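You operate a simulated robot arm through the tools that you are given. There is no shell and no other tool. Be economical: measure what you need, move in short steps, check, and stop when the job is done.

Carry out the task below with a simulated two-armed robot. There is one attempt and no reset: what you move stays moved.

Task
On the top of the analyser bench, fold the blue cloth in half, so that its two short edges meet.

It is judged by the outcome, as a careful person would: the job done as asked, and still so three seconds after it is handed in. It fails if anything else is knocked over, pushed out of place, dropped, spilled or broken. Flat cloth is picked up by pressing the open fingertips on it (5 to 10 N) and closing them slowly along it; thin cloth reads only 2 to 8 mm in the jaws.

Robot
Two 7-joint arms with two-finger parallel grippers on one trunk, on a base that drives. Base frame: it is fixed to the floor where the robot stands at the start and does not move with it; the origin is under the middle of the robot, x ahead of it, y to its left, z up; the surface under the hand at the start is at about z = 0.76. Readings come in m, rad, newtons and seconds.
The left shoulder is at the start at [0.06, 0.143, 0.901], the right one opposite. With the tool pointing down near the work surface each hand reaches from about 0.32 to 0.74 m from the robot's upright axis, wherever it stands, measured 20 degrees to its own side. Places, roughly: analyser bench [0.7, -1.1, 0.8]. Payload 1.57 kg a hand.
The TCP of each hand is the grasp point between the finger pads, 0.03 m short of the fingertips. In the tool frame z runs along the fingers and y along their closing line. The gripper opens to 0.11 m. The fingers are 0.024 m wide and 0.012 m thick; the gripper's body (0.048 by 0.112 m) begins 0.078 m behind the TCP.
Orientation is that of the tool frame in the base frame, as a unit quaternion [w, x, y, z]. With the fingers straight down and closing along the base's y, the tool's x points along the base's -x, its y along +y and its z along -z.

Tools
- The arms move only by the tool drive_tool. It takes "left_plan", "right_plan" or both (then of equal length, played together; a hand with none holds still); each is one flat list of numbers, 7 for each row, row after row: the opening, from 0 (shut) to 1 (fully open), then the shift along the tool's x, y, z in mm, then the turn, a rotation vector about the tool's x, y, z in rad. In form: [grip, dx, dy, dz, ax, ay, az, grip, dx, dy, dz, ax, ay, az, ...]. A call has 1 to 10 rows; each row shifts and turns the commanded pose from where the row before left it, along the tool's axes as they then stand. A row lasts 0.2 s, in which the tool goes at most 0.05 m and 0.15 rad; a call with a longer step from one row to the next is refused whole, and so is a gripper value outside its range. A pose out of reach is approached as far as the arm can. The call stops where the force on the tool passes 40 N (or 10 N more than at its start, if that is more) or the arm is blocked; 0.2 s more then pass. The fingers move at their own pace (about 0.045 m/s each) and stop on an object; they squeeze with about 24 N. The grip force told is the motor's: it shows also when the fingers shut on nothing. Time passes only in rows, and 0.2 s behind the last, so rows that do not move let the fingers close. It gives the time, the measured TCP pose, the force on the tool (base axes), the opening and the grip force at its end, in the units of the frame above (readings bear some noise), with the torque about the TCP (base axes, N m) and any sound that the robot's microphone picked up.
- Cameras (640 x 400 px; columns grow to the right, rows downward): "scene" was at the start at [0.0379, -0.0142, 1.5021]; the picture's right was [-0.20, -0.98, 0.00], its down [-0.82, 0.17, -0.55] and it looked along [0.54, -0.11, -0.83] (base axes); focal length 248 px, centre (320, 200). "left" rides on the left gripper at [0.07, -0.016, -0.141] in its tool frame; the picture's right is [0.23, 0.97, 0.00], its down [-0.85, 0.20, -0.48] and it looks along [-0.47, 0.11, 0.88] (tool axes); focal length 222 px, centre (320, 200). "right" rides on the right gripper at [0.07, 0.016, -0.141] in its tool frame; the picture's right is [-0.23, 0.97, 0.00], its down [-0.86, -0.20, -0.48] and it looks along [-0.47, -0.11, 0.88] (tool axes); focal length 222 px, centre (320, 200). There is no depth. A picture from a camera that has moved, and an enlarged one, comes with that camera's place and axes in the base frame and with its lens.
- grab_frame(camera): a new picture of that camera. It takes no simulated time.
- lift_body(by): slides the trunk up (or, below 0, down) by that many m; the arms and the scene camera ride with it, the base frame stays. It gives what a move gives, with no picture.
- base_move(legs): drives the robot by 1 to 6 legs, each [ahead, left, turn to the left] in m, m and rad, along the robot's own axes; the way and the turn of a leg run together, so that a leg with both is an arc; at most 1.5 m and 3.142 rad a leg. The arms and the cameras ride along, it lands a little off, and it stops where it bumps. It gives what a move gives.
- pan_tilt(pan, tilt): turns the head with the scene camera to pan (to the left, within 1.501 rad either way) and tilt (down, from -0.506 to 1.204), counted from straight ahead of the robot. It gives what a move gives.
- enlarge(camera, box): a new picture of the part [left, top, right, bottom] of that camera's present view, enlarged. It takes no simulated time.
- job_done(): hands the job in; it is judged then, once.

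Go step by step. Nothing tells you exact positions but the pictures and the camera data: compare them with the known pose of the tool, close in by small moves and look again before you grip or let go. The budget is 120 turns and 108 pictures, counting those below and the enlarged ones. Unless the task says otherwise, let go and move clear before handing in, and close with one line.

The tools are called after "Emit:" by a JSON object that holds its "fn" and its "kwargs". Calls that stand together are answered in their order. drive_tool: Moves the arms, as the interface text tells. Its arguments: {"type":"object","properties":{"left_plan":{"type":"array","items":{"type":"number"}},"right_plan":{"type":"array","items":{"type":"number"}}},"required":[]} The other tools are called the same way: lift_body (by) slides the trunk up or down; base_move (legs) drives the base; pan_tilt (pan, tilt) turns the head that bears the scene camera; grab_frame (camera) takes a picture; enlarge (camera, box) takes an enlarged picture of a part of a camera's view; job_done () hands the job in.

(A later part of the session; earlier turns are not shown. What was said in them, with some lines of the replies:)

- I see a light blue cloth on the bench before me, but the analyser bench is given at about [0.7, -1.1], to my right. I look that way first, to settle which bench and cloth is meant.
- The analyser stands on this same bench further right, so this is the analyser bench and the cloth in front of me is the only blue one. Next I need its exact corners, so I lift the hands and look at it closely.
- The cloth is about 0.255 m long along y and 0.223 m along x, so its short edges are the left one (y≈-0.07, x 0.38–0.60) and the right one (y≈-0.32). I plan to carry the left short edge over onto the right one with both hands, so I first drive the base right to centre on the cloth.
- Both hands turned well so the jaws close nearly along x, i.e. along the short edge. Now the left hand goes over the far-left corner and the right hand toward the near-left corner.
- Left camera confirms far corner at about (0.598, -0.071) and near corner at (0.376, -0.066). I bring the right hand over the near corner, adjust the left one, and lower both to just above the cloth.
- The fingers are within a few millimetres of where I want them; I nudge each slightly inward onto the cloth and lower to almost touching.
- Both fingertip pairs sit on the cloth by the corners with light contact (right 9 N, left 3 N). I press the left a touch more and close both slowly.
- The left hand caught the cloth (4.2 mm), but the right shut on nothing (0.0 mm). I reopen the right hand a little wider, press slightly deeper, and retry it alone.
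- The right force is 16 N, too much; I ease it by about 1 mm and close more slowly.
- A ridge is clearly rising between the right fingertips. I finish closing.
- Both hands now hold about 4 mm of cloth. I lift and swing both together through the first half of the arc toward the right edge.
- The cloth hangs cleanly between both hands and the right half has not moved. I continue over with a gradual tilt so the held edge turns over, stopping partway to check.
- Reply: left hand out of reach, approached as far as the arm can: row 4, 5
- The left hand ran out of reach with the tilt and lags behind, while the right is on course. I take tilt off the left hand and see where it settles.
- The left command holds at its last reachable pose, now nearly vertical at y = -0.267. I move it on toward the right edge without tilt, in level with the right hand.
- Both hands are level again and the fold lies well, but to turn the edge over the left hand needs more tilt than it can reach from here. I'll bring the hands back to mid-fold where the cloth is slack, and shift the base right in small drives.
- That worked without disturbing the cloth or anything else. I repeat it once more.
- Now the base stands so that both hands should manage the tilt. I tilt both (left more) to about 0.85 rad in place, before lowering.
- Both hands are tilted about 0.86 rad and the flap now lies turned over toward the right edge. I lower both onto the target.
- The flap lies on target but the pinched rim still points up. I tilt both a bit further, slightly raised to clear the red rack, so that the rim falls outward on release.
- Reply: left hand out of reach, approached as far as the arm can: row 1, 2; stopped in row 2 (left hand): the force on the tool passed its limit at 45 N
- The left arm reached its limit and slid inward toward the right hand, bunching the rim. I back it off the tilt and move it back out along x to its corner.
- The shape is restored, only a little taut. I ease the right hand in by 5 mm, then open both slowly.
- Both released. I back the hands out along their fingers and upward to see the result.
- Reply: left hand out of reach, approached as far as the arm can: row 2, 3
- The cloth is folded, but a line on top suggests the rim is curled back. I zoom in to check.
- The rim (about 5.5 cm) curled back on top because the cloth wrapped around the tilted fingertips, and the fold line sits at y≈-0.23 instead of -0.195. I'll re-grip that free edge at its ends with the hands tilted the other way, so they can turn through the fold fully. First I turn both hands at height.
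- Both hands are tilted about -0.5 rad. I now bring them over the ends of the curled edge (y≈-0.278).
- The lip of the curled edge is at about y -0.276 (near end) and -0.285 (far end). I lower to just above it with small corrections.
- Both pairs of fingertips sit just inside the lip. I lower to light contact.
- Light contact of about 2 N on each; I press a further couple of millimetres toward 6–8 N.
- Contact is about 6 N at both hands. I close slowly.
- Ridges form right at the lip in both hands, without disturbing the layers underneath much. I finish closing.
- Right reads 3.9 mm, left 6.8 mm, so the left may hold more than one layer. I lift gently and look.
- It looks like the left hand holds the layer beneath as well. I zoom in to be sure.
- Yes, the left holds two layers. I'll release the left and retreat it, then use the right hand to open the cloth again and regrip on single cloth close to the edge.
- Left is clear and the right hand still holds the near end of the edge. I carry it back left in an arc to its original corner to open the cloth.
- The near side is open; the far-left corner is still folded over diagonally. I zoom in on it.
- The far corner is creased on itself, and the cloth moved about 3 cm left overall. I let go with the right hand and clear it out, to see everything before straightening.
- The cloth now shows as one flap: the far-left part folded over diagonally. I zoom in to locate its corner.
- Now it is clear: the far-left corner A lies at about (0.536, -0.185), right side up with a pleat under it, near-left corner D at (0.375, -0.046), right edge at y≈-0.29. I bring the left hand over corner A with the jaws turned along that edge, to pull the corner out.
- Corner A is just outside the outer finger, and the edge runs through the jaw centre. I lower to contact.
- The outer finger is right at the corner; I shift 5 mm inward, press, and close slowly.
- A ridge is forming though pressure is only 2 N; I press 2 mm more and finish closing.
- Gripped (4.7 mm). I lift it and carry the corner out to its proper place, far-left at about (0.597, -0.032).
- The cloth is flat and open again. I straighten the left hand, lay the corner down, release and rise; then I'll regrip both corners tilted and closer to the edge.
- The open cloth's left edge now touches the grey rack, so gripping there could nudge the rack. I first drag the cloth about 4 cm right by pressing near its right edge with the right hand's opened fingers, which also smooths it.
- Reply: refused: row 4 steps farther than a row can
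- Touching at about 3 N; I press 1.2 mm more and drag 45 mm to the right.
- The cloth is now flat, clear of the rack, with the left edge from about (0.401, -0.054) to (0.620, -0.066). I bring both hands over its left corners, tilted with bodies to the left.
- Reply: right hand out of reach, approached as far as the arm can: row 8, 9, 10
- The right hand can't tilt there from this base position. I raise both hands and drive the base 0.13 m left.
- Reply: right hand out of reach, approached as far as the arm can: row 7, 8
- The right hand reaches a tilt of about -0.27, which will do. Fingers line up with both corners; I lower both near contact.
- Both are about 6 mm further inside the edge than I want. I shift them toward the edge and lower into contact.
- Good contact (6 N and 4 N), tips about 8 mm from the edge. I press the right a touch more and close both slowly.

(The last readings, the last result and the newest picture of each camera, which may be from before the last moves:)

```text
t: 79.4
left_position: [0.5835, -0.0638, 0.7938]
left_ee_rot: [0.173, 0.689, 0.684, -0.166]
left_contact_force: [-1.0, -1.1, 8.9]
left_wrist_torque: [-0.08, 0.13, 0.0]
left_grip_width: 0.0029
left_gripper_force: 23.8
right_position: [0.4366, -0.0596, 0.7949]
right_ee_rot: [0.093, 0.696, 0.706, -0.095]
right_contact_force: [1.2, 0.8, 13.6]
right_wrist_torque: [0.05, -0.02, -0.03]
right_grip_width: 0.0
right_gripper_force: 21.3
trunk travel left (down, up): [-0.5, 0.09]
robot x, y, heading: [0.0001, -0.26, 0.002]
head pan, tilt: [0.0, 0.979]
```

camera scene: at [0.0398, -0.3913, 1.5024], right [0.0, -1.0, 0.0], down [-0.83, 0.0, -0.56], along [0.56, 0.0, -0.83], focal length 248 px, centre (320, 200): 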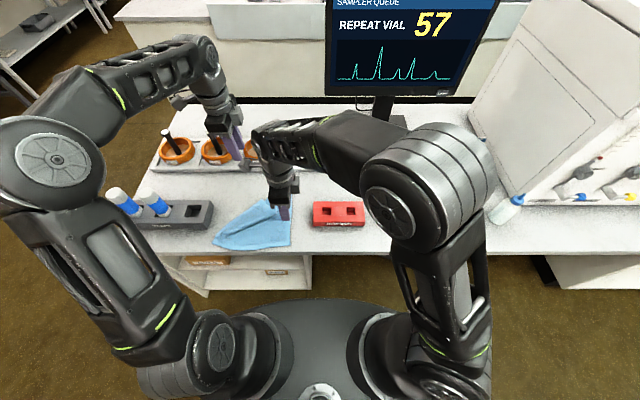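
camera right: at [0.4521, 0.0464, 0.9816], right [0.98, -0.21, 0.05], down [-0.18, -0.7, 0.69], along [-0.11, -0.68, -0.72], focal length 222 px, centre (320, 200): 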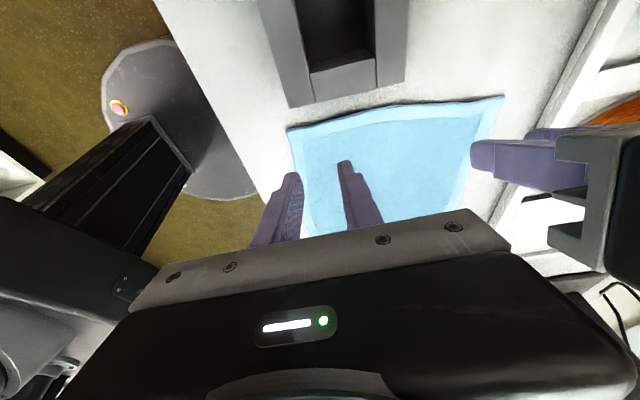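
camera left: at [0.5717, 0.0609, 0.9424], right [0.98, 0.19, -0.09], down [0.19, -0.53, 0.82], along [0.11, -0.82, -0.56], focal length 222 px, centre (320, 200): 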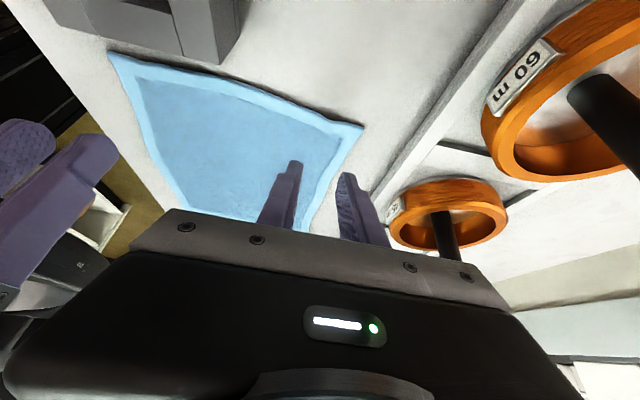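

Left caught (2.9 mm), right slipped to 0. I reopen the right a little wider, 3 mm further onto the cloth, and retry.

Emit:
{"fn": "drive_tool", "kwargs": {"right_plan": [0.1, 0, 0, -1, 0, 0, 0, 0.34, -1, 0, -3, 0, 0, 0, 0.34, -2, 3, 0, 0, 0, 0, 0.34, 1, 0, 3.3, 0, 0, 0, 0.34, 0, 0, 0, 0, 0, 0]}}

Emit:
{"fn": "enlarge", "kwargs": {"camera": "right", "box": [200, 90, 440, 240]}}

```text
t: 80.6
left_position: [0.5838, -0.0639, 0.795]
left_ee_rot: [0.173, 0.689, 0.684, -0.166]
left_contact_force: [-0.9, -0.4, 12.9]
left_wrist_torque: [-0.04, 0.07, 0.01]
left_grip_width: 0.0029
left_gripper_force: 24.3
right_position: [0.4402, -0.0618, 0.7963]
right_ee_rot: [0.092, 0.696, 0.705, -0.096]
right_contact_force: [-0.9, -0.6, 2.3]
right_wrist_torque: [-0.03, -0.04, 0.0]
right_grip_width: 0.0367
right_gripper_force: 0.2
trunk travel left (down, up): [-0.5, 0.09]
robot x, y, heading: [0.0028, -0.2596, -0.004]
head pan, tilt: [0.0, 0.979]
```

```text
2.67 times, centred on (320, 165) of right
camera zoom: at [0.4578, 0.0431, 0.9132], right [0.98, -0.21, 0.05], down [-0.19, -0.7, 0.69], along [-0.11, -0.68, -0.72], focal length 592 px, centre (320, 293)
```

zoom: 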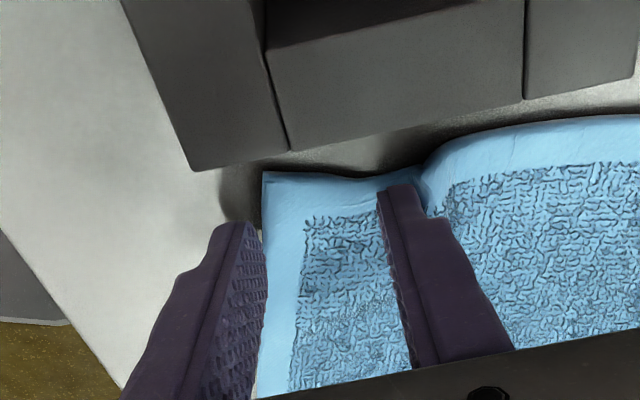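

The failed pinch pulled the near corner inward to x≈0.43. I set the fingers on it, and drag it back outward while pressing lightly.

Emit:
{"fn": "drive_tool", "kwargs": {"right_plan": [0.3, 0, 0, -5, 0, 0, 0, 0.3, -1, 20, 0, 0, 0, 0, 0.3, 1, 0, 7.3, 0, 0, 0, 0.3, 0, -5, 0.3, 0, 0, 0, 0.3, 0, -6, 0, 0, 0, 0, 0.3, 0, -6, 0, 0, 0, 0, 0.3, 0, -5, 0, 0, 0, 0, 0.3, 0, 0, 0, 0, 0, 0]}}

Emit:
{"fn": "enlarge", "kwargs": {"camera": "right", "box": [200, 90, 440, 240]}}

```text
t: 82.4
left_position: [0.5836, -0.0637, 0.7946]
left_ee_rot: [0.174, 0.689, 0.685, -0.165]
left_contact_force: [1.6, -0.2, 8.3]
left_wrist_torque: [-0.04, -0.02, 0.02]
left_grip_width: 0.003
left_gripper_force: 24.0
right_position: [0.4386, -0.0619, 0.7942]
right_ee_rot: [0.093, 0.696, 0.705, -0.096]
right_contact_force: [4.7, -0.7, 22.0]
right_wrist_torque: [0.1, -0.62, 0.01]
right_grip_width: 0.0341
right_gripper_force: 1.9
trunk travel left (down, up): [-0.5, 0.09]
robot x, y, heading: [-0.0021, -0.2535, -0.002]
head pan, tilt: [0.0, 0.979]
```

```text
2.67 times, centred on (320, 165) of right
camera zoom: at [0.4556, 0.0426, 0.9123], right [0.98, -0.21, 0.05], down [-0.19, -0.7, 0.69], along [-0.1, -0.68, -0.72], focal length 592 px, centre (320, 293)
```

zoom: 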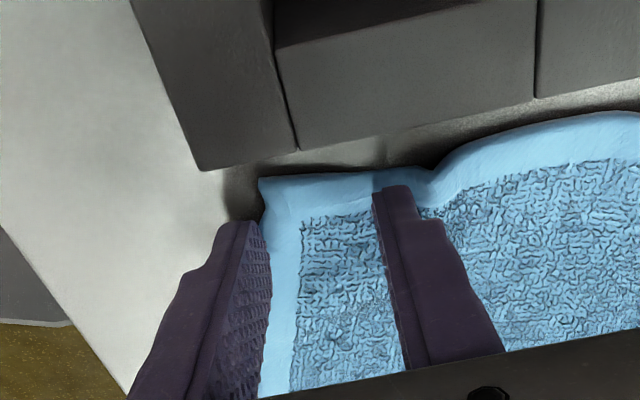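

The outer finger sits just outside the cloth's side edge, acting as a wall; closing should raise a ridge against it. I ease the force and close slowly.

Emit:
{"fn": "drive_tool", "kwargs": {"right_plan": [0.3, 0, 0, -1.3, 0, 0, 0, 0.27, 0, 0, 0, 0, 0, 0, 0.24, 0, 0, 0, 0, 0, 0, 0.21, 0, 0, 0, 0, 0, 0, 0.18, 0, 0, 0, 0, 0, 0, 0.15, 0, 0, 0, 0, 0, 0, 0.12, 0, 0, 0, 0, 0, 0, 0.09, 0, 0, 0, 0, 0, 0]}}

Emit:
{"fn": "enlarge", "kwargs": {"camera": "right", "box": [200, 90, 440, 240]}}

```text
t: 84.2
left_position: [0.5824, -0.0639, 0.7934]
left_ee_rot: [0.173, 0.69, 0.683, -0.166]
left_contact_force: [1.0, 1.0, 9.2]
left_wrist_torque: [0.01, 0.02, -0.03]
left_grip_width: 0.0026
left_gripper_force: 23.6
right_position: [0.4378, -0.0626, 0.7949]
right_ee_rot: [0.093, 0.696, 0.706, -0.096]
right_contact_force: [3.4, -1.1, 16.1]
right_wrist_torque: [0.02, -0.26, 0.0]
right_grip_width: 0.011
right_gripper_force: 2.1
trunk travel left (down, up): [-0.5, 0.09]
robot x, y, heading: [-0.0002, -0.2607, -0.004]
head pan, tilt: [0.0, 0.979]
```

```text
2.67 times, centred on (320, 165) of right
camera zoom: at [0.4552, 0.0427, 0.9122], right [0.98, -0.21, 0.05], down [-0.19, -0.7, 0.69], along [-0.11, -0.68, -0.72], focal length 592 px, centre (320, 293)
```

zoom: 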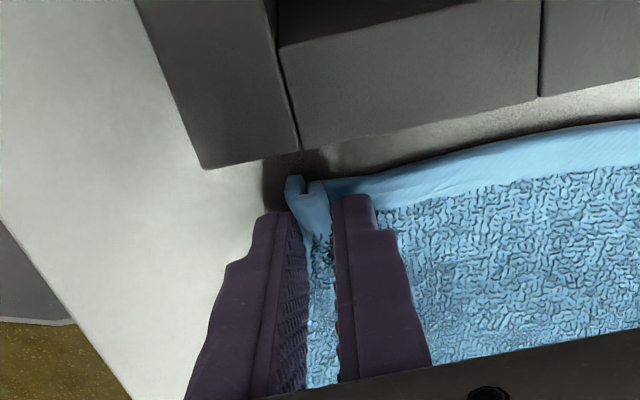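

A ridge including the corner has risen inside the right jaws. I close fully.

Emit:
{"fn": "drive_tool", "kwargs": {"right_plan": [0.07, 0, 0, 0, 0, 0, 0, 0.05, 0, 0, 0, 0, 0, 0, 0.03, 0, 0, 0, 0, 0, 0, 0.01, 0, 0, 0, 0, 0, 0, 0, 0, 0, 0, 0, 0, 0, 0, 0, 0, 0, 0, 0, 0]}}

```text
t: 85.6
left_position: [0.5824, -0.0633, 0.7942]
left_ee_rot: [0.173, 0.69, 0.684, -0.165]
left_contact_force: [-2.2, 0.8, 10.3]
left_wrist_torque: [-0.08, 0.12, 0.04]
left_grip_width: 0.003
left_gripper_force: 24.3
right_position: [0.4389, -0.0627, 0.7942]
right_ee_rot: [0.092, 0.697, 0.705, -0.096]
right_contact_force: [5.5, 0.6, 13.2]
right_wrist_torque: [0.03, -0.23, -0.03]
right_grip_width: 0.0054
right_gripper_force: 24.2
trunk travel left (down, up): [-0.5, 0.09]
robot x, y, heading: [0.0009, -0.2604, -0.001]
head pan, tilt: [0.0, 0.979]
```

Both hands hold (3.0 and 5.4 mm). I lift and arc to just before mid-fold, and then drive the base right by 0.13 m while the cloth is slack.

Emit:
{"fn": "drive_tool", "kwargs": {"left_plan": [0, -12, 0, -16.3, 0, 0, 0, 0, -18.2, 1, -13, 0, 0, 0, 0, -22.4, 1, -4, 0, 0, 0, 0, -23.2, 1, 3.2, 0, 0, 0, 0, -23.1, 0, 7.7, 0, 0, 0], "right_plan": [0, -8.2, 0, -18.5, 0, 0, 0, 0, -14.9, -1, -16.6, 0, 0, 0, 0, -21.1, -1, -8.7, 0, 0, 0, 0, -23.3, -1, -1.8, 0, 0, 0, 0, -24.2, 0, 2.5, 0, 0, 0]}}

Emit:
{"fn": "grab_frame", "kwargs": {"camera": "left"}}

```text
t: 86.8
left_position: [0.5846, -0.1413, 0.8591]
left_ee_rot: [0.173, 0.69, 0.683, -0.166]
left_contact_force: [-0.6, -0.7, -1.2]
left_wrist_torque: [0.0, 0.04, -0.02]
left_grip_width: 0.0029
left_gripper_force: 23.5
right_position: [0.4361, -0.1397, 0.8593]
right_ee_rot: [0.091, 0.696, 0.706, -0.097]
right_contact_force: [1.2, 0.3, -0.4]
right_wrist_torque: [0.0, 0.0, 0.01]
right_grip_width: 0.0046
right_gripper_force: 23.9
trunk travel left (down, up): [-0.5, 0.09]
robot x, y, heading: [-0.0005, -0.2588, 0.006]
head pan, tilt: [0.0, 0.979]
```

```text
15 pictures are left
camera left: at [0.5695, -0.013, 0.9516], right [0.98, 0.19, -0.09], down [0.19, -0.54, 0.82], along [0.11, -0.82, -0.56], focal length 222 px, centre (320, 200)
```

left: 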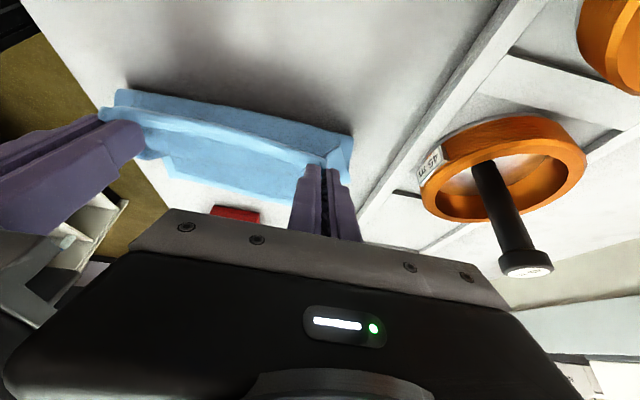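

The cloth hangs well from both hands. I move them 3 cm left for slack, then drive the base 0.16 m to the right.

Emit:
{"fn": "drive_tool", "kwargs": {"left_plan": [0, 13.3, 0, -7, 0, 0, 0, 0, 13.3, 0, -7, 0, 0, 0], "right_plan": [0, 14.5, 0, -4, 0, 0, 0, 0, 14.5, 0, -4, 0, 0, 0]}}

Emit:
{"fn": "base_move", "kwargs": {"legs": [[0, -0.16, 0]]}}

```text
t: 87.4
left_position: [0.5854, -0.1093, 0.8592]
left_ee_rot: [0.174, 0.69, 0.683, -0.167]
left_contact_force: [0.1, 0.3, -0.9]
left_wrist_torque: [-0.03, 0.05, -0.01]
left_grip_width: 0.0024
left_gripper_force: 23.9
right_position: [0.4364, -0.1075, 0.8596]
right_ee_rot: [0.093, 0.696, 0.706, -0.097]
right_contact_force: [0.3, 0.1, -0.5]
right_wrist_torque: [0.01, -0.08, 0.02]
right_grip_width: 0.0047
right_gripper_force: 24.2
trunk travel left (down, up): [-0.5, 0.09]
robot x, y, heading: [0.0026, -0.2571, -0.006]
head pan, tilt: [0.0, 0.979]
```

```text
t: 88.8
left_position: [0.5841, -0.2692, 0.8569]
left_ee_rot: [0.173, 0.69, 0.683, -0.167]
left_contact_force: [-0.6, -1.6, -0.5]
left_wrist_torque: [0.04, 0.06, 0.03]
left_grip_width: 0.0029
left_gripper_force: 24.2
right_position: [0.4372, -0.2673, 0.8586]
right_ee_rot: [0.091, 0.696, 0.705, -0.096]
right_contact_force: [1.0, 0.3, -0.3]
right_wrist_torque: [0.05, 0.0, -0.01]
right_grip_width: 0.0048
right_gripper_force: 23.7
trunk travel left (down, up): [-0.5, 0.09]
robot x, y, heading: [-0.0002, -0.4182, -0.001]
head pan, tilt: [0.0, 0.979]
```

Hands are at y≈-0.27 still holding. I now turn both through the fold while moving slightly right and down.

Emit:
{"fn": "drive_tool", "kwargs": {"left_plan": [0, -3.4, 0, 5.8, 0, 0.149, 0, 0, -4.2, 0, 5.2, 0, 0.149, 0, 0, -5, 0, 4.5, 0, 0.149, 0, 0, -5.6, 0, 3.7, 0, 0.149, 0, 0, -6.1, 0, 2.8, 0, 0.149, 0, 0, -6.4, 0, 1.9, 0, 0.149, 0, 0, -6.6, 0, 0.9, 0, 0.149, 0], "right_plan": [0, -3.2, 0, 4.5, 0, 0.13, 0, 0, -3.8, 0, 4.1, 0, 0.13, 0, 0, -4.3, 0, 3.5, 0, 0.13, 0, 0, -4.7, 0, 3, 0, 0.13, 0, 0, -5.1, 0, 2.3, 0, 0.13, 0, 0, -5.3, 0, 1.7, 0, 0.13, 0, 0, -5.5, 0, 1, 0, 0.13, 0]}}

Emit:
{"fn": "grab_frame", "kwargs": {"camera": "left"}}

```text
t: 90.4
left_position: [0.5852, -0.3097, 0.8339]
left_ee_rot: [-0.191, 0.681, 0.678, 0.202]
left_contact_force: [0.1, 0.3, -0.2]
left_wrist_torque: [0.04, 0.05, 0.04]
left_grip_width: 0.0026
left_gripper_force: 23.3
right_position: [0.4386, -0.299, 0.8349]
right_ee_rot: [-0.229, 0.667, 0.675, 0.219]
right_contact_force: [0.8, 0.2, 0.8]
right_wrist_torque: [0.0, -0.01, 0.02]
right_grip_width: 0.0045
right_gripper_force: 23.9
trunk travel left (down, up): [-0.5, 0.09]
robot x, y, heading: [0.005, -0.4171, -0.003]
head pan, tilt: [0.0, 0.979]
```

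```text
14 pictures are left
camera left: at [0.5678, -0.3259, 0.991], right [0.97, 0.19, 0.13], down [0.19, -0.98, -0.05], along [0.12, 0.07, -0.99], focal length 222 px, centre (320, 200)
```

left: 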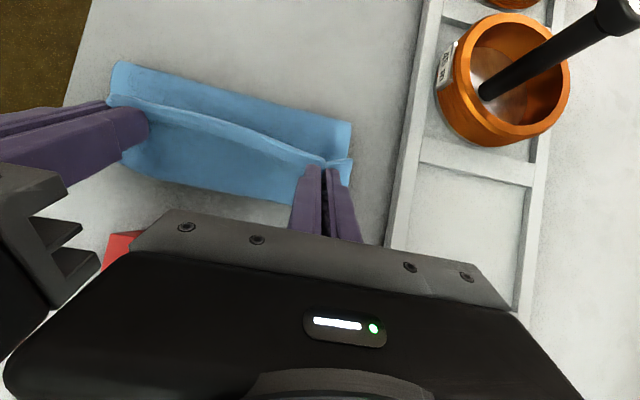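

Turning works well. To keep the right hand's body above the red rack I stay a bit high, tilt a little more, and will let the flap fall like a page from about 4 cm.

Emit:
{"fn": "drive_tool", "kwargs": {"left_plan": [0, -6.4, 0, 1.4, 0, 0.135, 0, 0, -6.5, 0, 0.5, 0, 0.135, 0, 0, -6.6, 0, -0.4, 0, 0.135, 0, 0, -6.5, 0, -1.3, 0, 0.135, 0], "right_plan": [0, -5.4, 0, -0.2, 0, 0.065, 0, 0, -5.4, 0, -0.2, 0, 0.065, 0, 0, -5.4, 0, -0.2, 0, 0.065, 0, 0, -5.4, 0, -0.2, 0, 0.065, 0]}}

Emit:
{"fn": "grab_frame", "kwargs": {"camera": "left"}}

Emit:
{"fn": "grab_frame", "kwargs": {"camera": "right"}}

```text
t: 91.4
left_position: [0.5841, -0.3232, 0.8219]
left_ee_rot: [-0.301, 0.639, 0.635, 0.312]
left_contact_force: [0.0, 0.4, -0.4]
left_wrist_torque: [0.02, -0.02, 0.01]
left_grip_width: 0.0026
left_gripper_force: 24.2
left hand out of reach, approached as far as the arm can: row 3, 4
right_position: [0.4359, -0.3162, 0.8223]
right_ee_rot: [-0.313, 0.633, 0.639, 0.304]
right_contact_force: [0.3, 0.3, -0.1]
right_wrist_torque: [-0.01, 0.03, -0.04]
right_grip_width: 0.0045
right_gripper_force: 24.2
trunk travel left (down, up): [-0.5, 0.09]
robot x, y, heading: [0.0002, -0.4201, -0.008]
head pan, tilt: [0.0, 0.979]
```

```text
13 pictures are left
camera left: at [0.5674, -0.389, 0.9651], right [0.97, 0.13, 0.19], down [0.19, -0.91, -0.37], along [0.12, 0.39, -0.91], focal length 222 px, centre (320, 200)
```

left: 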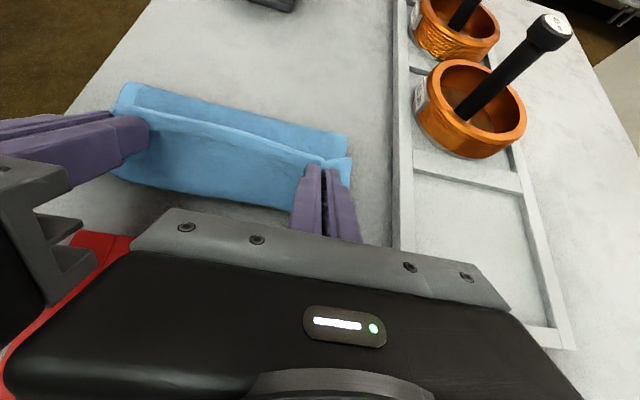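

```text
12 pictures are left
camera right: at [0.4564, -0.3821, 0.964], right [0.97, -0.13, -0.19], down [-0.19, -0.91, -0.37], along [-0.12, 0.4, -0.91], focal length 222 px, centre (320, 200)
```

right: 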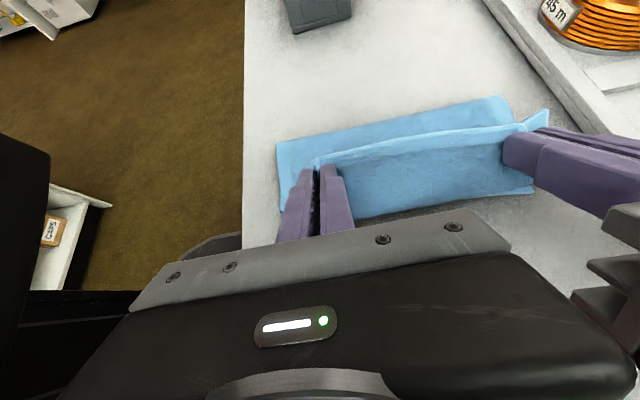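

The sheet has slack: the fold line has crept right to about y -0.22. I lift the hands straight over the intended fold line (y≈-0.19) until the flap hangs taut, to set the crease there again.

Emit:
{"fn": "drive_tool", "kwargs": {"left_plan": [0, 28.9, 0, 10.5, 0, 0, 0, 0, 28.9, 0, 10.5, 0, 0, 0, 0, 28.9, 0, 10.5, 0, 0, 0, 0, 28.9, 0, 10.5, 0, 0, 0, 0, 0, 0, 0, 0, 0, 0], "right_plan": [0, 29.3, 0, 11.1, 0, 0, 0, 0, 29.3, 0, 11.1, 0, 0, 0, 0, 29.3, 0, 11.1, 0, 0, 0, 0, 29.3, 0, 11.1, 0, 0, 0, 0, 0, 0, 0, 0, 0, 0]}}

Emit:
{"fn": "enlarge", "kwargs": {"camera": "scene", "box": [220, 130, 380, 250]}}

Emit:
{"fn": "grab_frame", "kwargs": {"camera": "right"}}

```text
t: 92.6
left_position: [0.5836, -0.2176, 0.8862]
left_ee_rot: [-0.302, 0.639, 0.635, 0.312]
left_contact_force: [-0.4, -0.1, 0.2]
left_wrist_torque: [0.0, 0.0, 0.01]
left_grip_width: 0.0023
left_gripper_force: 23.8
right_position: [0.4374, -0.208, 0.8852]
right_ee_rot: [-0.312, 0.635, 0.638, 0.304]
right_contact_force: [-0.5, -0.1, -0.4]
right_wrist_torque: [0.03, -0.02, 0.0]
right_grip_width: 0.0043
right_gripper_force: 24.4
trunk travel left (down, up): [-0.5, 0.09]
robot x, y, heading: [0.0004, -0.4198, -0.001]
head pan, tilt: [0.0, 0.979]
```

```text
3.33 times, centred on (300, 190) of scene
camera zoom: at [0.04, -0.4179, 1.5024], right [0.0, -1.0, 0.0], down [-0.83, 0.0, -0.56], along [0.56, 0.0, -0.83], focal length 828 px, centre (387, 233)
```

zoom: 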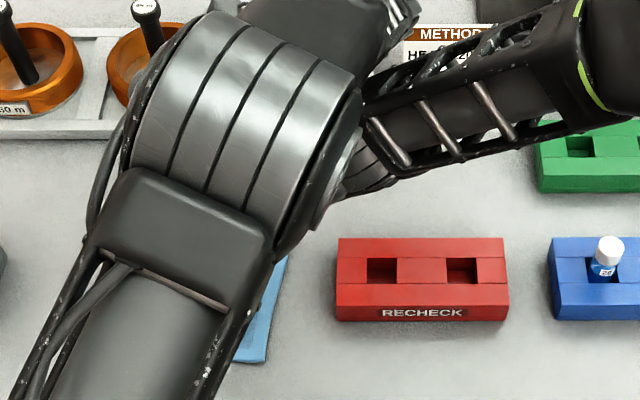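

```text
10 pictures are left
camera right: at [0.4573, -0.2738, 1.0281], right [0.97, -0.13, -0.19], down [-0.19, -0.91, -0.37], along [-0.12, 0.4, -0.91], focal length 222 px, centre (320, 200)
```

right: 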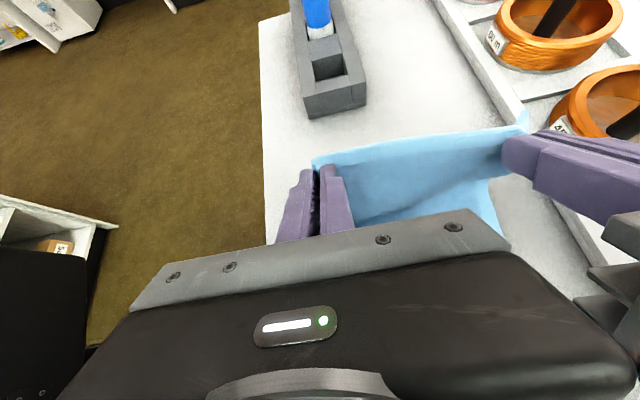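

The right edge now lies at y≈-0.300 (near) so the crease belongs 8 mm further left. I shift by that, then swing both hands down along a taut arc.

Emit:
{"fn": "drive_tool", "kwargs": {"left_plan": [0, 8.9, 0, 3.1, 0, 0, 0, 0, 0, 0, 0, 0, 0, 0, 0, -21.8, 0, -21, 0, 0, 0, 0, -26, 0, -14.4, 0, 0, 0, 0, -29.5, 0, -7.2, 0, 0, 0, 0, -23.4, 0, -0.5, 0, 0, 0, 0, -20.3, 0, 3.4, 0, 0, 0], "right_plan": [0, 8.9, 0, 3.1, 0, 0, 0, 0, 0, 0, 0, 0, 0, 0, 0, -21.8, 0, -21, 0, 0, 0, 0, -26, 0, -14.4, 0, 0, 0, 0, -29.5, 0, -7.2, 0, 0, 0, 0, -23.4, 0, -0.5, 0, 0, 0, 0, -20.3, 0, 3.4, 0, 0, 0]}}

Emit:
{"fn": "grab_frame", "kwargs": {"camera": "left"}}

```text
t: 94.2
left_position: [0.5849, -0.3152, 0.822]
left_ee_rot: [-0.302, 0.638, 0.636, 0.311]
left_contact_force: [0.3, 0.2, 0.1]
left_wrist_torque: [-0.03, 0.01, -0.01]
left_grip_width: 0.0024
left_gripper_force: 23.6
right_position: [0.4384, -0.3058, 0.8195]
right_ee_rot: [-0.313, 0.635, 0.638, 0.304]
right_contact_force: [0.3, 0.4, -0.2]
right_wrist_torque: [-0.03, 0.02, -0.01]
right_grip_width: 0.0045
right_gripper_force: 24.7
trunk travel left (down, up): [-0.5, 0.09]
robot x, y, heading: [-0.0004, -0.4183, -0.002]
head pan, tilt: [0.0, 0.979]
```

```text
9 pictures are left
camera left: at [0.5678, -0.3813, 0.9646], right [0.97, 0.13, 0.19], down [0.2, -0.91, -0.37], along [0.12, 0.39, -0.91], focal length 222 px, centre (320, 200)
```

left: 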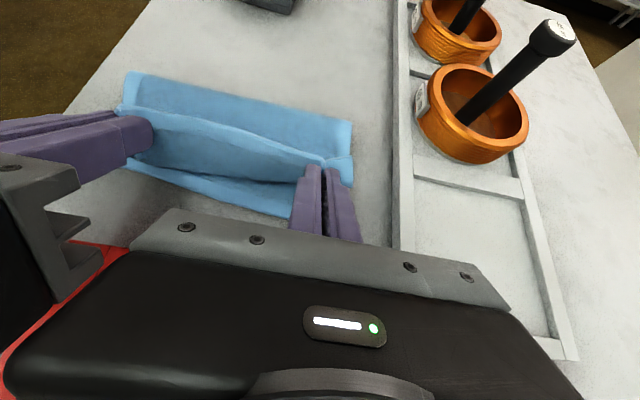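

Now the fold line sits at y≈-0.19, and the bottom layer's right edge shows beneath the flap. I pull just taut and open both hands.

Emit:
{"fn": "drive_tool", "kwargs": {"left_plan": [0, -6, 0, -2.8, 0, 0, 0, 0.4, 0, 0, 0, 0, 0, 0, 0.4, 0, 0, 0, 0, 0, 0, 0.4, 0, 0, 0, 0, 0, 0], "right_plan": [0, -6, 0, -2.8, 0, 0, 0, 0.4, 0, 0, 0, 0, 0, 0, 0.4, 0, 0, 0, 0, 0, 0, 0.4, 0, 0, 0, 0, 0, 0]}}

Emit:
{"fn": "enlarge", "kwargs": {"camera": "left", "box": [80, 50, 400, 250]}}

```text
t: 95.2
left_position: [0.5864, -0.3203, 0.8201]
left_ee_rot: [-0.301, 0.638, 0.637, 0.311]
left_contact_force: [0.3, 0.1, -0.4]
left_wrist_torque: [-0.01, -0.01, 0.01]
left_grip_width: 0.0441
left_gripper_force: 0.0
right_position: [0.4378, -0.3122, 0.817]
right_ee_rot: [-0.313, 0.634, 0.639, 0.304]
right_contact_force: [-0.6, 0.2, 0.3]
right_wrist_torque: [0.0, 0.02, 0.0]
right_grip_width: 0.0441
right_gripper_force: 0.1
trunk travel left (down, up): [-0.5, 0.09]
robot x, y, heading: [-0.0006, -0.4168, -0.002]
head pan, tilt: [0.0, 0.979]
```

```text
2.00 times, centred on (240, 150) of left
camera zoom: at [0.568, -0.3869, 0.9621], right [0.97, 0.13, 0.19], down [0.2, -0.91, -0.37], along [0.12, 0.39, -0.91], focal length 444 px, centre (480, 300)
```

zoom: 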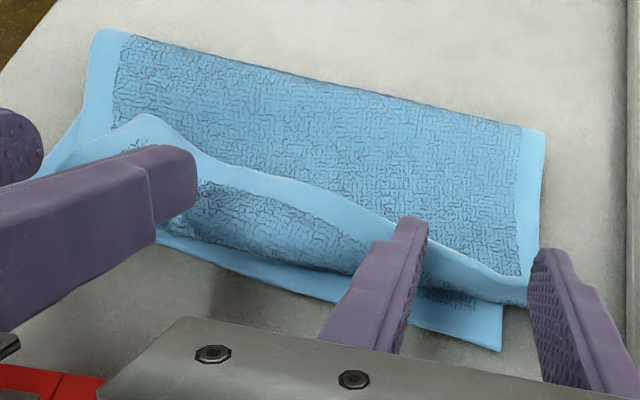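

Much better: only a small rim (about 2–3 cm) is turned back now, and the fold line is right. I withdraw both hands upward and turn them to vertical, to push that rim outward next.

Emit:
{"fn": "drive_tool", "kwargs": {"left_plan": [0.4, 0, 0, -15, 0, 0, 0, 0.4, 14, 0, -14.4, 0, 0, 0, 0.4, 14, 0, -14.4, 0, 0, 0, 0.4, 14, 0, -14.4, 0, -0.1, 0, 0.4, 14, 0, -14.4, 0, -0.15, 0, 0.4, 0, 0, 0, 0, -0.15, 0, 0.4, 0, 0, 0, 0, -0.15, 0, 0.4, 0, 0, 0, 0, -0.15, 0, 0.4, 0, 0, 0, 0, -0.15, 0, 0.4, 0, 0, 0, 0, -0.15, 0], "right_plan": [0.4, 0, 0, -15, 0, 0, 0, 0.4, 14, 0, -14.4, 0, 0, 0, 0.4, 14, 0, -14.4, 0, 0, 0, 0.4, 14, 0, -14.4, 0, -0.1, 0, 0.4, 14, 0, -14.4, 0, -0.15, 0, 0.4, 0, 0, 0, 0, -0.15, 0, 0.4, 0, 0, 0, 0, -0.15, 0, 0.4, 0, 0, 0, 0, -0.15, 0, 0.4, 0, 0, 0, 0, -0.15, 0, 0.4, 0, 0, 0, 0, -0.15, 0]}}

Emit:
{"fn": "enlarge", "kwargs": {"camera": "left", "box": [130, 30, 370, 190]}}

```text
t: 97.4
left_position: [0.5875, -0.3087, 0.8586]
left_ee_rot: [0.035, 0.697, 0.715, -0.03]
left_contact_force: [0.8, 0.4, -0.4]
left_wrist_torque: [0.02, -0.02, 0.01]
left_grip_width: 0.0442
left_gripper_force: 0.1
left hand out of reach, approached as far as the arm can: row 1, 2, 3
right_position: [0.4475, -0.3442, 0.9073]
right_ee_rot: [0.034, 0.714, 0.699, -0.039]
right_contact_force: [0.4, 0.3, 0.4]
right_wrist_torque: [0.02, -0.02, 0.01]
right_grip_width: 0.044
right_gripper_force: 0.0
trunk travel left (down, up): [-0.5, 0.09]
robot x, y, heading: [0.0005, -0.4169, 0.002]
head pan, tilt: [0.0, 0.979]
```

```text
2.50 times, centred on (250, 110) of left
camera zoom: at [0.5693, -0.227, 0.9938], right [0.97, 0.25, -0.01], down [0.21, -0.8, 0.56], along [0.13, -0.54, -0.83], focal length 555 px, centre (495, 425)
```

zoom: 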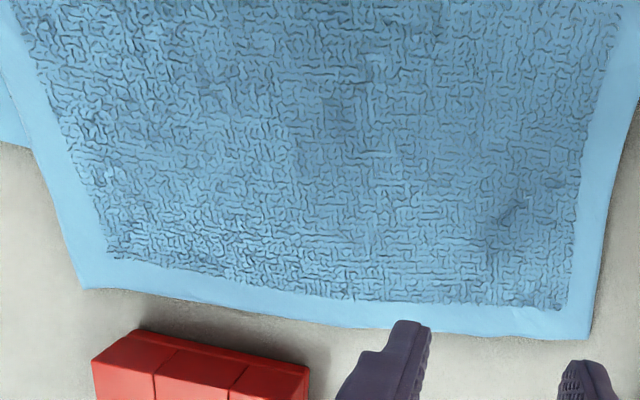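

Interesting: the rim appears to have flipped outward by itself. I take a full look.

Emit:
{"fn": "grab_frame", "kwargs": {"camera": "left"}}

```text
6 pictures are left
camera left: at [0.5693, -0.227, 0.9938], right [0.97, 0.25, -0.01], down [0.21, -0.8, 0.56], along [0.13, -0.54, -0.83], focal length 222 px, centre (320, 200)
```

left: 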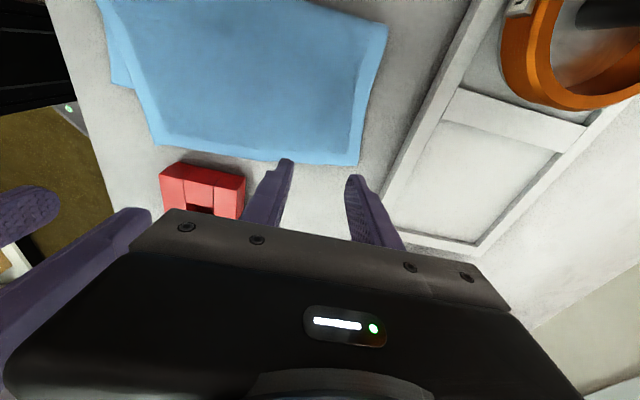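

The flap is flat with its edge outward, but it lies skewed: its near corner is at about (0.417, -0.352) versus the bottom's (0.385, -0.302), and its far corner at (0.635, -0.320) versus (0.605, -0.311). I will re-grip both corners of the flap from above and shift them into place.

Emit:
{"fn": "drive_tool", "kwargs": {"left_plan": [0.27, 0, 0, 0, 0, 0.09, 0, 0.27, -7, 8, 20, 0, 0, 0, 0.27, -6.5, 8.5, 20, 0, 0, 0, 0.27, 0, 0, 17, 0, 0, 0, 0.27, 0, 0, 4, 0, 0, 0, 0.27, 0, 0, 0, 0, 0, 0], "right_plan": [0.27, 0, 0, 0, 0, 0.1, 0, 0.27, 6, 0, 35, 0, 0, 0, 0.27, 0, 0, 40, 0, 0, 0, 0.27, 0, 0, 30, 0, 0, 0, 0.27, 0, 0, 5, 0, 0, 0, 0.27, 0, 0, 0, 0, 0, 0]}}

Emit:
{"fn": "grab_frame", "kwargs": {"camera": "right"}}

```text
t: 98.8
left_position: [0.6028, -0.3449, 0.8031]
left_ee_rot: [0.009, 0.71, 0.704, -0.001]
left_contact_force: [0.3, 0.3, -0.1]
left_wrist_torque: [-0.04, -0.02, 0.0]
left_grip_width: 0.0298
left_gripper_force: 0.1
right_position: [0.4373, -0.3266, 0.7962]
right_ee_rot: [-0.004, 0.703, 0.711, -0.003]
right_contact_force: [-0.4, 1.0, 0.0]
right_wrist_torque: [0.02, -0.01, -0.01]
right_grip_width: 0.0295
right_gripper_force: 0.0
trunk travel left (down, up): [-0.5, 0.09]
robot x, y, heading: [0.0005, -0.4207, -0.003]
head pan, tilt: [0.0, 0.979]
```

```text
5 pictures are left
camera right: at [0.4559, -0.2549, 0.9378], right [0.98, -0.22, -0.01], down [-0.19, -0.86, 0.48], along [-0.11, -0.47, -0.88], focal length 222 px, centre (320, 200)
```

right: 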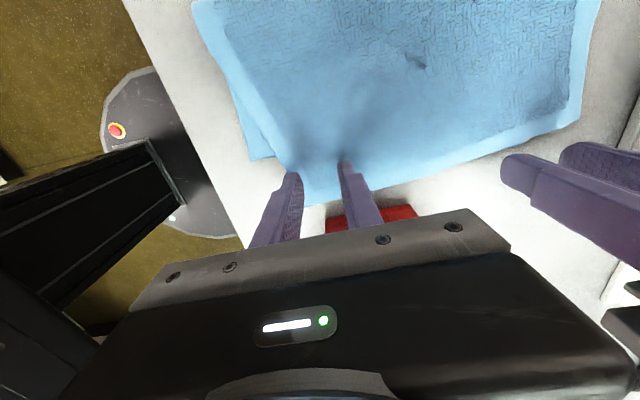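

Measured corners agree: D at (0.415, -0.351), A at (0.634, -0.316). The hands had drifted a bit from the intended spots, so I correct both and lower to light contact.

Emit:
{"fn": "drive_tool", "kwargs": {"left_plan": [0.27, 12, 0.5, -3, 0, 0, 0, 0.27, 11, 0.5, 0, 0, 0, 0, 0.27, 0, 0, 6, 0, 0, 0, 0.27, 0, 0, 4, 0, 0, 0, 0.27, 0, 0, 0, 0, 0, 0], "right_plan": [0.27, -6, 5.5, -4, 0, 0, 0, 0.27, -5.5, 5.5, 0, 0, 0, 0, 0.27, 0, 0, 4, 0, 0, 0, 0.27, 0, 0, 2, 0, 0, 0, 0.27, 0, 0, 0, 0, 0, 0]}}

```text
t: 100.0
left_position: [0.6031, -0.3204, 0.7963]
left_ee_rot: [0.009, 0.71, 0.704, 0.0]
left_contact_force: [-0.2, 1.0, 2.1]
left_wrist_torque: [-0.02, 0.06, 0.02]
left_grip_width: 0.0298
left_gripper_force: 0.3
right_position: [0.448, -0.3355, 0.7937]
right_ee_rot: [-0.004, 0.703, 0.711, -0.002]
right_contact_force: [0.3, -0.2, 2.4]
right_wrist_torque: [-0.01, -0.03, 0.0]
right_grip_width: 0.0295
right_gripper_force: 0.0
trunk travel left (down, up): [-0.5, 0.09]
robot x, y, heading: [0.0031, -0.4163, -0.005]
head pan, tilt: [0.0, 0.979]
```

Emit:
{"fn": "drive_tool", "kwargs": {"left_plan": [0.27, 0, 0, 1.2, 0, 0, 0, 0.25, 0, 0, 0, 0, 0, 0, 0.23, 0, 0, 0, 0, 0, 0, 0.21, 0, 0, 0, 0, 0, 0, 0.19, 0, 0, 0, 0, 0, 0, 0.17, 0, 0, 0, 0, 0, 0, 0.15, 0, 0, 0, 0, 0, 0, 0.13, 0, 0, 0, 0, 0, 0, 0.11, 0, 0, 0, 0, 0, 0, 0.09, 0, 0, 0, 0, 0, 0], "right_plan": [0.27, 0, 0, 1.2, 0, 0, 0, 0.25, 0, 0, 0, 0, 0, 0, 0.23, 0, 0, 0, 0, 0, 0, 0.21, 0, 0, 0, 0, 0, 0, 0.19, 0, 0, 0, 0, 0, 0, 0.17, 0, 0, 0, 0, 0, 0, 0.15, 0, 0, 0, 0, 0, 0, 0.13, 0, 0, 0, 0, 0, 0, 0.11, 0, 0, 0, 0, 0, 0, 0.09, 0, 0, 0, 0, 0, 0]}}

Emit:
{"fn": "drive_tool", "kwargs": {"left_plan": [0.07, 0, 0, 0, 0, 0, 0, 0.05, 0, 0, 0, 0, 0, 0, 0.03, 0, 0, 0, 0, 0, 0, 0.01, 0, 0, 0, 0, 0, 0, 0, 0, 0, 0, 0, 0, 0, 0, 0, 0, 0, 0, 0, 0], "right_plan": [0.07, 0, 0, 0, 0, 0, 0, 0.05, 0, 0, 0, 0, 0, 0, 0.03, 0, 0, 0, 0, 0, 0, 0.01, 0, 0, 0, 0, 0, 0, 0, 0, 0, 0, 0, 0, 0, 0, 0, 0, 0, 0, 0, 0]}}

```text
t: 102.2
left_position: [0.6037, -0.3206, 0.795]
left_ee_rot: [0.009, 0.71, 0.704, 0.0]
left_contact_force: [-0.1, 0.5, 1.1]
left_wrist_torque: [-0.01, -0.01, 0.02]
left_grip_width: 0.01
left_gripper_force: 0.0
right_position: [0.4475, -0.337, 0.7933]
right_ee_rot: [-0.004, 0.704, 0.711, -0.002]
right_contact_force: [-0.7, 0.0, 9.0]
right_wrist_torque: [-0.01, 0.01, 0.0]
right_grip_width: 0.011
right_gripper_force: 0.3
trunk travel left (down, up): [-0.5, 0.09]
robot x, y, heading: [-0.0025, -0.4136, -0.004]
head pan, tilt: [0.0, 0.979]
```

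```text
t: 103.6
left_position: [0.6036, -0.3204, 0.7959]
left_ee_rot: [0.009, 0.71, 0.704, 0.0]
left_contact_force: [-1.3, -0.1, 0.1]
left_wrist_torque: [0.01, 0.02, 0.01]
left_grip_width: 0.0022
left_gripper_force: 24.1
right_position: [0.4491, -0.3362, 0.7925]
right_ee_rot: [-0.003, 0.704, 0.71, -0.003]
right_contact_force: [0.9, -0.1, 9.6]
right_wrist_torque: [0.0, -0.01, 0.03]
right_grip_width: 0.0042
right_gripper_force: 24.2
trunk travel left (down, up): [-0.5, 0.09]
robot x, y, heading: [-0.0005, -0.4151, -0.004]
head pan, tilt: [0.0, 0.979]
```

Both hands grip the flap again (2.2 and 4.2 mm), now the right way up for its final place. I lift it, bring it back over the crease, and lay it down aligned with the bottom edge.

Emit:
{"fn": "drive_tool", "kwargs": {"left_plan": [0, 0, 0, -15, 0, 0, 0, 0, 18, -6, -22, 0, 0, 0, 0, 30, -6, -22, 0, 0, 0, 0, 32, -8, -15, 0, 0, 0, 0, 0, 0, 0, 0, 0, 0, 0, -20, -4, 12, 0, 0, 0, 0, -22, -4, 20, 0, 0, 0, 0, -17, 0, 20, 0, 0, 0, 0, -10, 0, 14, 0, 0, 0, 0, 0, 0, 3, 0, 0, 0], "right_plan": [0, 0, 0, -15, 0, 0, 0, 0, 25, -6, -25, 0, 0, 0, 0, 40, -6, -22, 0, 0, 0, 0, 41, -8, -16, 0, 0, 0, 0, 0, 0, 0, 0, 0, 0, 0, -20, -4, 12, 0, 0, 0, 0, -20, -4, 20, 0, 0, 0, 0, -14, 0, 20, 0, 0, 0, 0, -8, 0, 14, 0, 0, 0, 0, 0, 0, 3, 0, 0, 0]}}

Emit:
{"fn": "grab_frame", "kwargs": {"camera": "left"}}

```text
t: 105.8
left_position: [0.5751, -0.3107, 0.7987]
left_ee_rot: [0.009, 0.71, 0.704, -0.001]
left_contact_force: [-0.4, 0.6, -0.1]
left_wrist_torque: [-0.03, 0.04, 0.04]
left_grip_width: 0.0018
left_gripper_force: 24.2
right_position: [0.4194, -0.2939, 0.8024]
right_ee_rot: [-0.004, 0.703, 0.711, -0.002]
right_contact_force: [-0.3, 1.1, -0.6]
right_wrist_torque: [-0.01, -0.02, -0.04]
right_grip_width: 0.0041
right_gripper_force: 24.0
trunk travel left (down, up): [-0.5, 0.09]
robot x, y, heading: [0.001, -0.4158, -0.004]
head pan, tilt: [0.0, 0.979]
```

```text
4 pictures are left
camera left: at [0.5586, -0.2376, 0.9396], right [0.98, 0.22, 0.01], down [0.19, -0.85, 0.49], along [0.11, -0.48, -0.87], focal length 222 px, centre (320, 200)
```

left: 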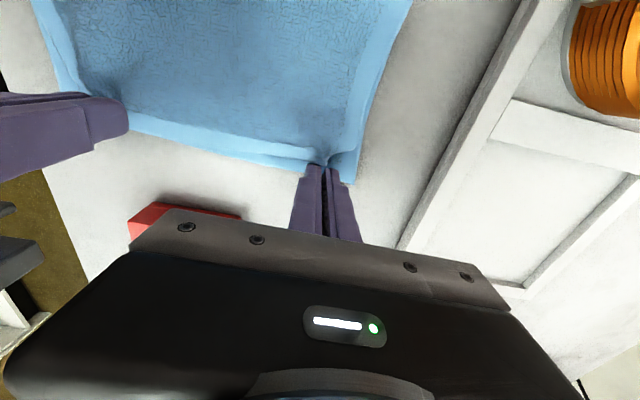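

The flap edge now lies along the bottom edge; the bottom far corner shows at (0.602, -0.311) as expected. I lower a hair, release, and rise straight up.

Emit:
{"fn": "drive_tool", "kwargs": {"left_plan": [0, 0, 0, 1, 0, 0, 0, 0.1, 0, 0, 0, 0, 0, 0, 0.3, 0, 0, 0, 0, 0, 0, 0.3, 0, 0, 0, 0, 0, 0, 0.3, 0, 0, -10, 0, 0, 0, 0.3, 0, 0, -30, 0, 0, 0, 0.3, 0, 0, -45, 0, 0, 0, 0.3, 30, 0, -35, 0, 0, 0, 0.3, 45, 0, 0, 0, 0, 0, 0.3, 45, 0, 0, 0, 0, 0], "right_plan": [0, 0, 0, 4, 0, 0, 0, 0.1, 0, 0, 0, 0, 0, 0, 0.3, 0, 0, 0, 0, 0, 0, 0.3, 0, 0, 0, 0, 0, 0, 0.3, 0, 0, -10, 0, 0, 0, 0.3, 0, 0, -30, 0, 0, 0, 0.3, 0, 0, -45, 0, 0, 0, 0.3, -30, 0, -35, 0, 0, 0, 0.3, -45, 0, 0, 0, 0, 0, 0.3, -45, 0, 0, 0, 0, 0]}}

Emit:
{"fn": "drive_tool", "kwargs": {"left_plan": [0.3, 45, 0, 0, 0, 0, 0, 0.3, 45, 0, 0, 0, 0, 0, 0.3, 0, 0, 0, 0, 0, 0], "right_plan": [0.3, -45, 0, 0, 0, 0, 0, 0.3, -45, 0, 0, 0, 0, 0, 0.3, 0, 0, 0, 0, 0, 0]}}

Emit:
{"fn": "enlarge", "kwargs": {"camera": "scene", "box": [200, 150, 360, 250]}}

```text
t: 108.0
left_position: [0.5747, -0.1885, 0.9181]
left_ee_rot: [0.009, 0.71, 0.704, -0.001]
left_contact_force: [0.3, -0.4, 0.6]
left_wrist_torque: [0.01, 0.01, 0.02]
left_grip_width: 0.0329
left_gripper_force: 0.0
right_position: [0.4226, -0.413, 0.9175]
right_ee_rot: [-0.003, 0.704, 0.711, -0.003]
right_contact_force: [0.3, -0.2, 0.1]
right_wrist_torque: [-0.03, -0.04, -0.04]
right_grip_width: 0.0329
right_gripper_force: 0.0
trunk travel left (down, up): [-0.5, 0.09]
robot x, y, heading: [-0.0011, -0.4184, -0.006]
head pan, tilt: [0.0, 0.979]
```

```text
t: 108.8
left_position: [0.5753, -0.099, 0.917]
left_ee_rot: [0.009, 0.709, 0.705, -0.001]
left_contact_force: [-0.2, -1.3, -0.9]
left_wrist_torque: [-0.01, -0.02, -0.02]
left_grip_width: 0.0331
left_gripper_force: 0.1
right_position: [0.4224, -0.5036, 0.9165]
right_ee_rot: [-0.003, 0.703, 0.711, -0.002]
right_contact_force: [-0.1, 0.9, -0.2]
right_wrist_torque: [0.01, 0.03, 0.01]
right_grip_width: 0.0328
right_gripper_force: 0.1
trunk travel left (down, up): [-0.5, 0.09]
robot x, y, heading: [0.0025, -0.4173, -0.004]
head pan, tilt: [0.0, 0.979]
```

```text
4.00 times, centred on (280, 200) of scene
camera zoom: at [0.0398, -0.4174, 1.5024], right [0.0, -1.0, 0.0], down [-0.83, 0.0, -0.56], along [0.56, 0.0, -0.83], focal length 993 px, centre (480, 200)
```

zoom: 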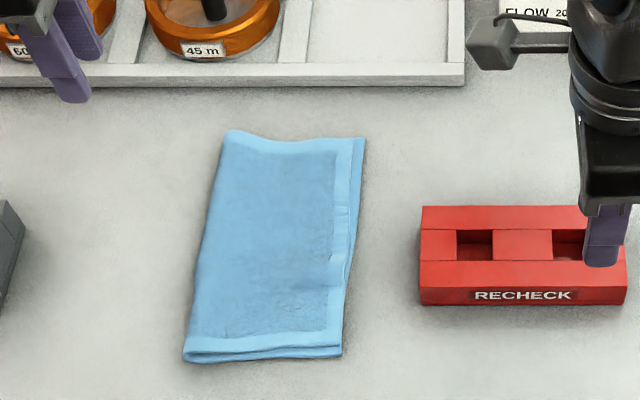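

The cloth is now neatly folded in half: both short edges meet along the right side within a few millimetres. One last full view to confirm nothing else was disturbed.

Emit:
{"fn": "grab_frame", "kwargs": {"camera": "scene"}}

Emit:
{"fn": "enlarge", "kwargs": {"camera": "scene", "box": [240, 180, 304, 244]}}

```text
2 pictures are left
camera scene: at [0.0398, -0.4174, 1.5024], right [0.0, -1.0, 0.0], down [-0.83, 0.0, -0.56], along [0.56, 0.0, -0.83], focal length 248 px, centre (320, 200)
```

scene: 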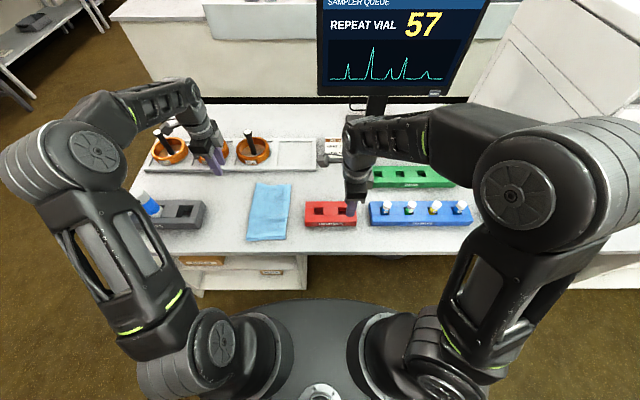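

```text
6.25 times, centred on (272, 212) of scene
camera zoom: at [0.0398, -0.4174, 1.5024], right [0.0, -1.0, 0.0], down [-0.83, 0.0, -0.56], along [0.56, 0.0, -0.83], focal length 1552 px, centre (620, 125)
```

zoom: 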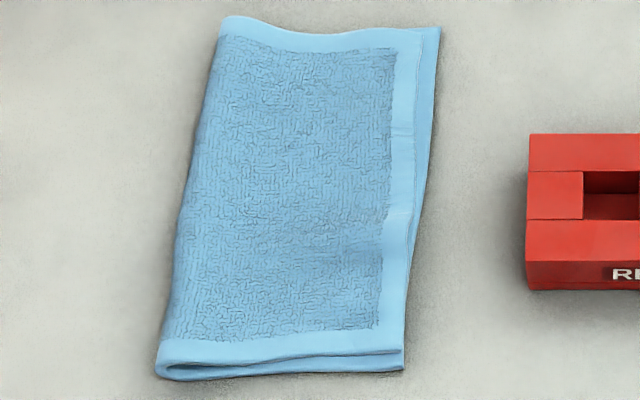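

The two short edges lie together within a few millimetres (about 9 mm at the far end), the hands are clear and nothing else has moved, so I hand it in.

Emit:
{"fn": "job_done", "kwargs": {}}

```text
The job is handed in.
```

The blue cloth on the analyser bench is folded in half, and its two short edges meet, within about 9 mm at the far end and closer elsewhere. It took several regrips, and the cloth now lies slightly off where it started. Nothing else on the bench was knocked or moved.
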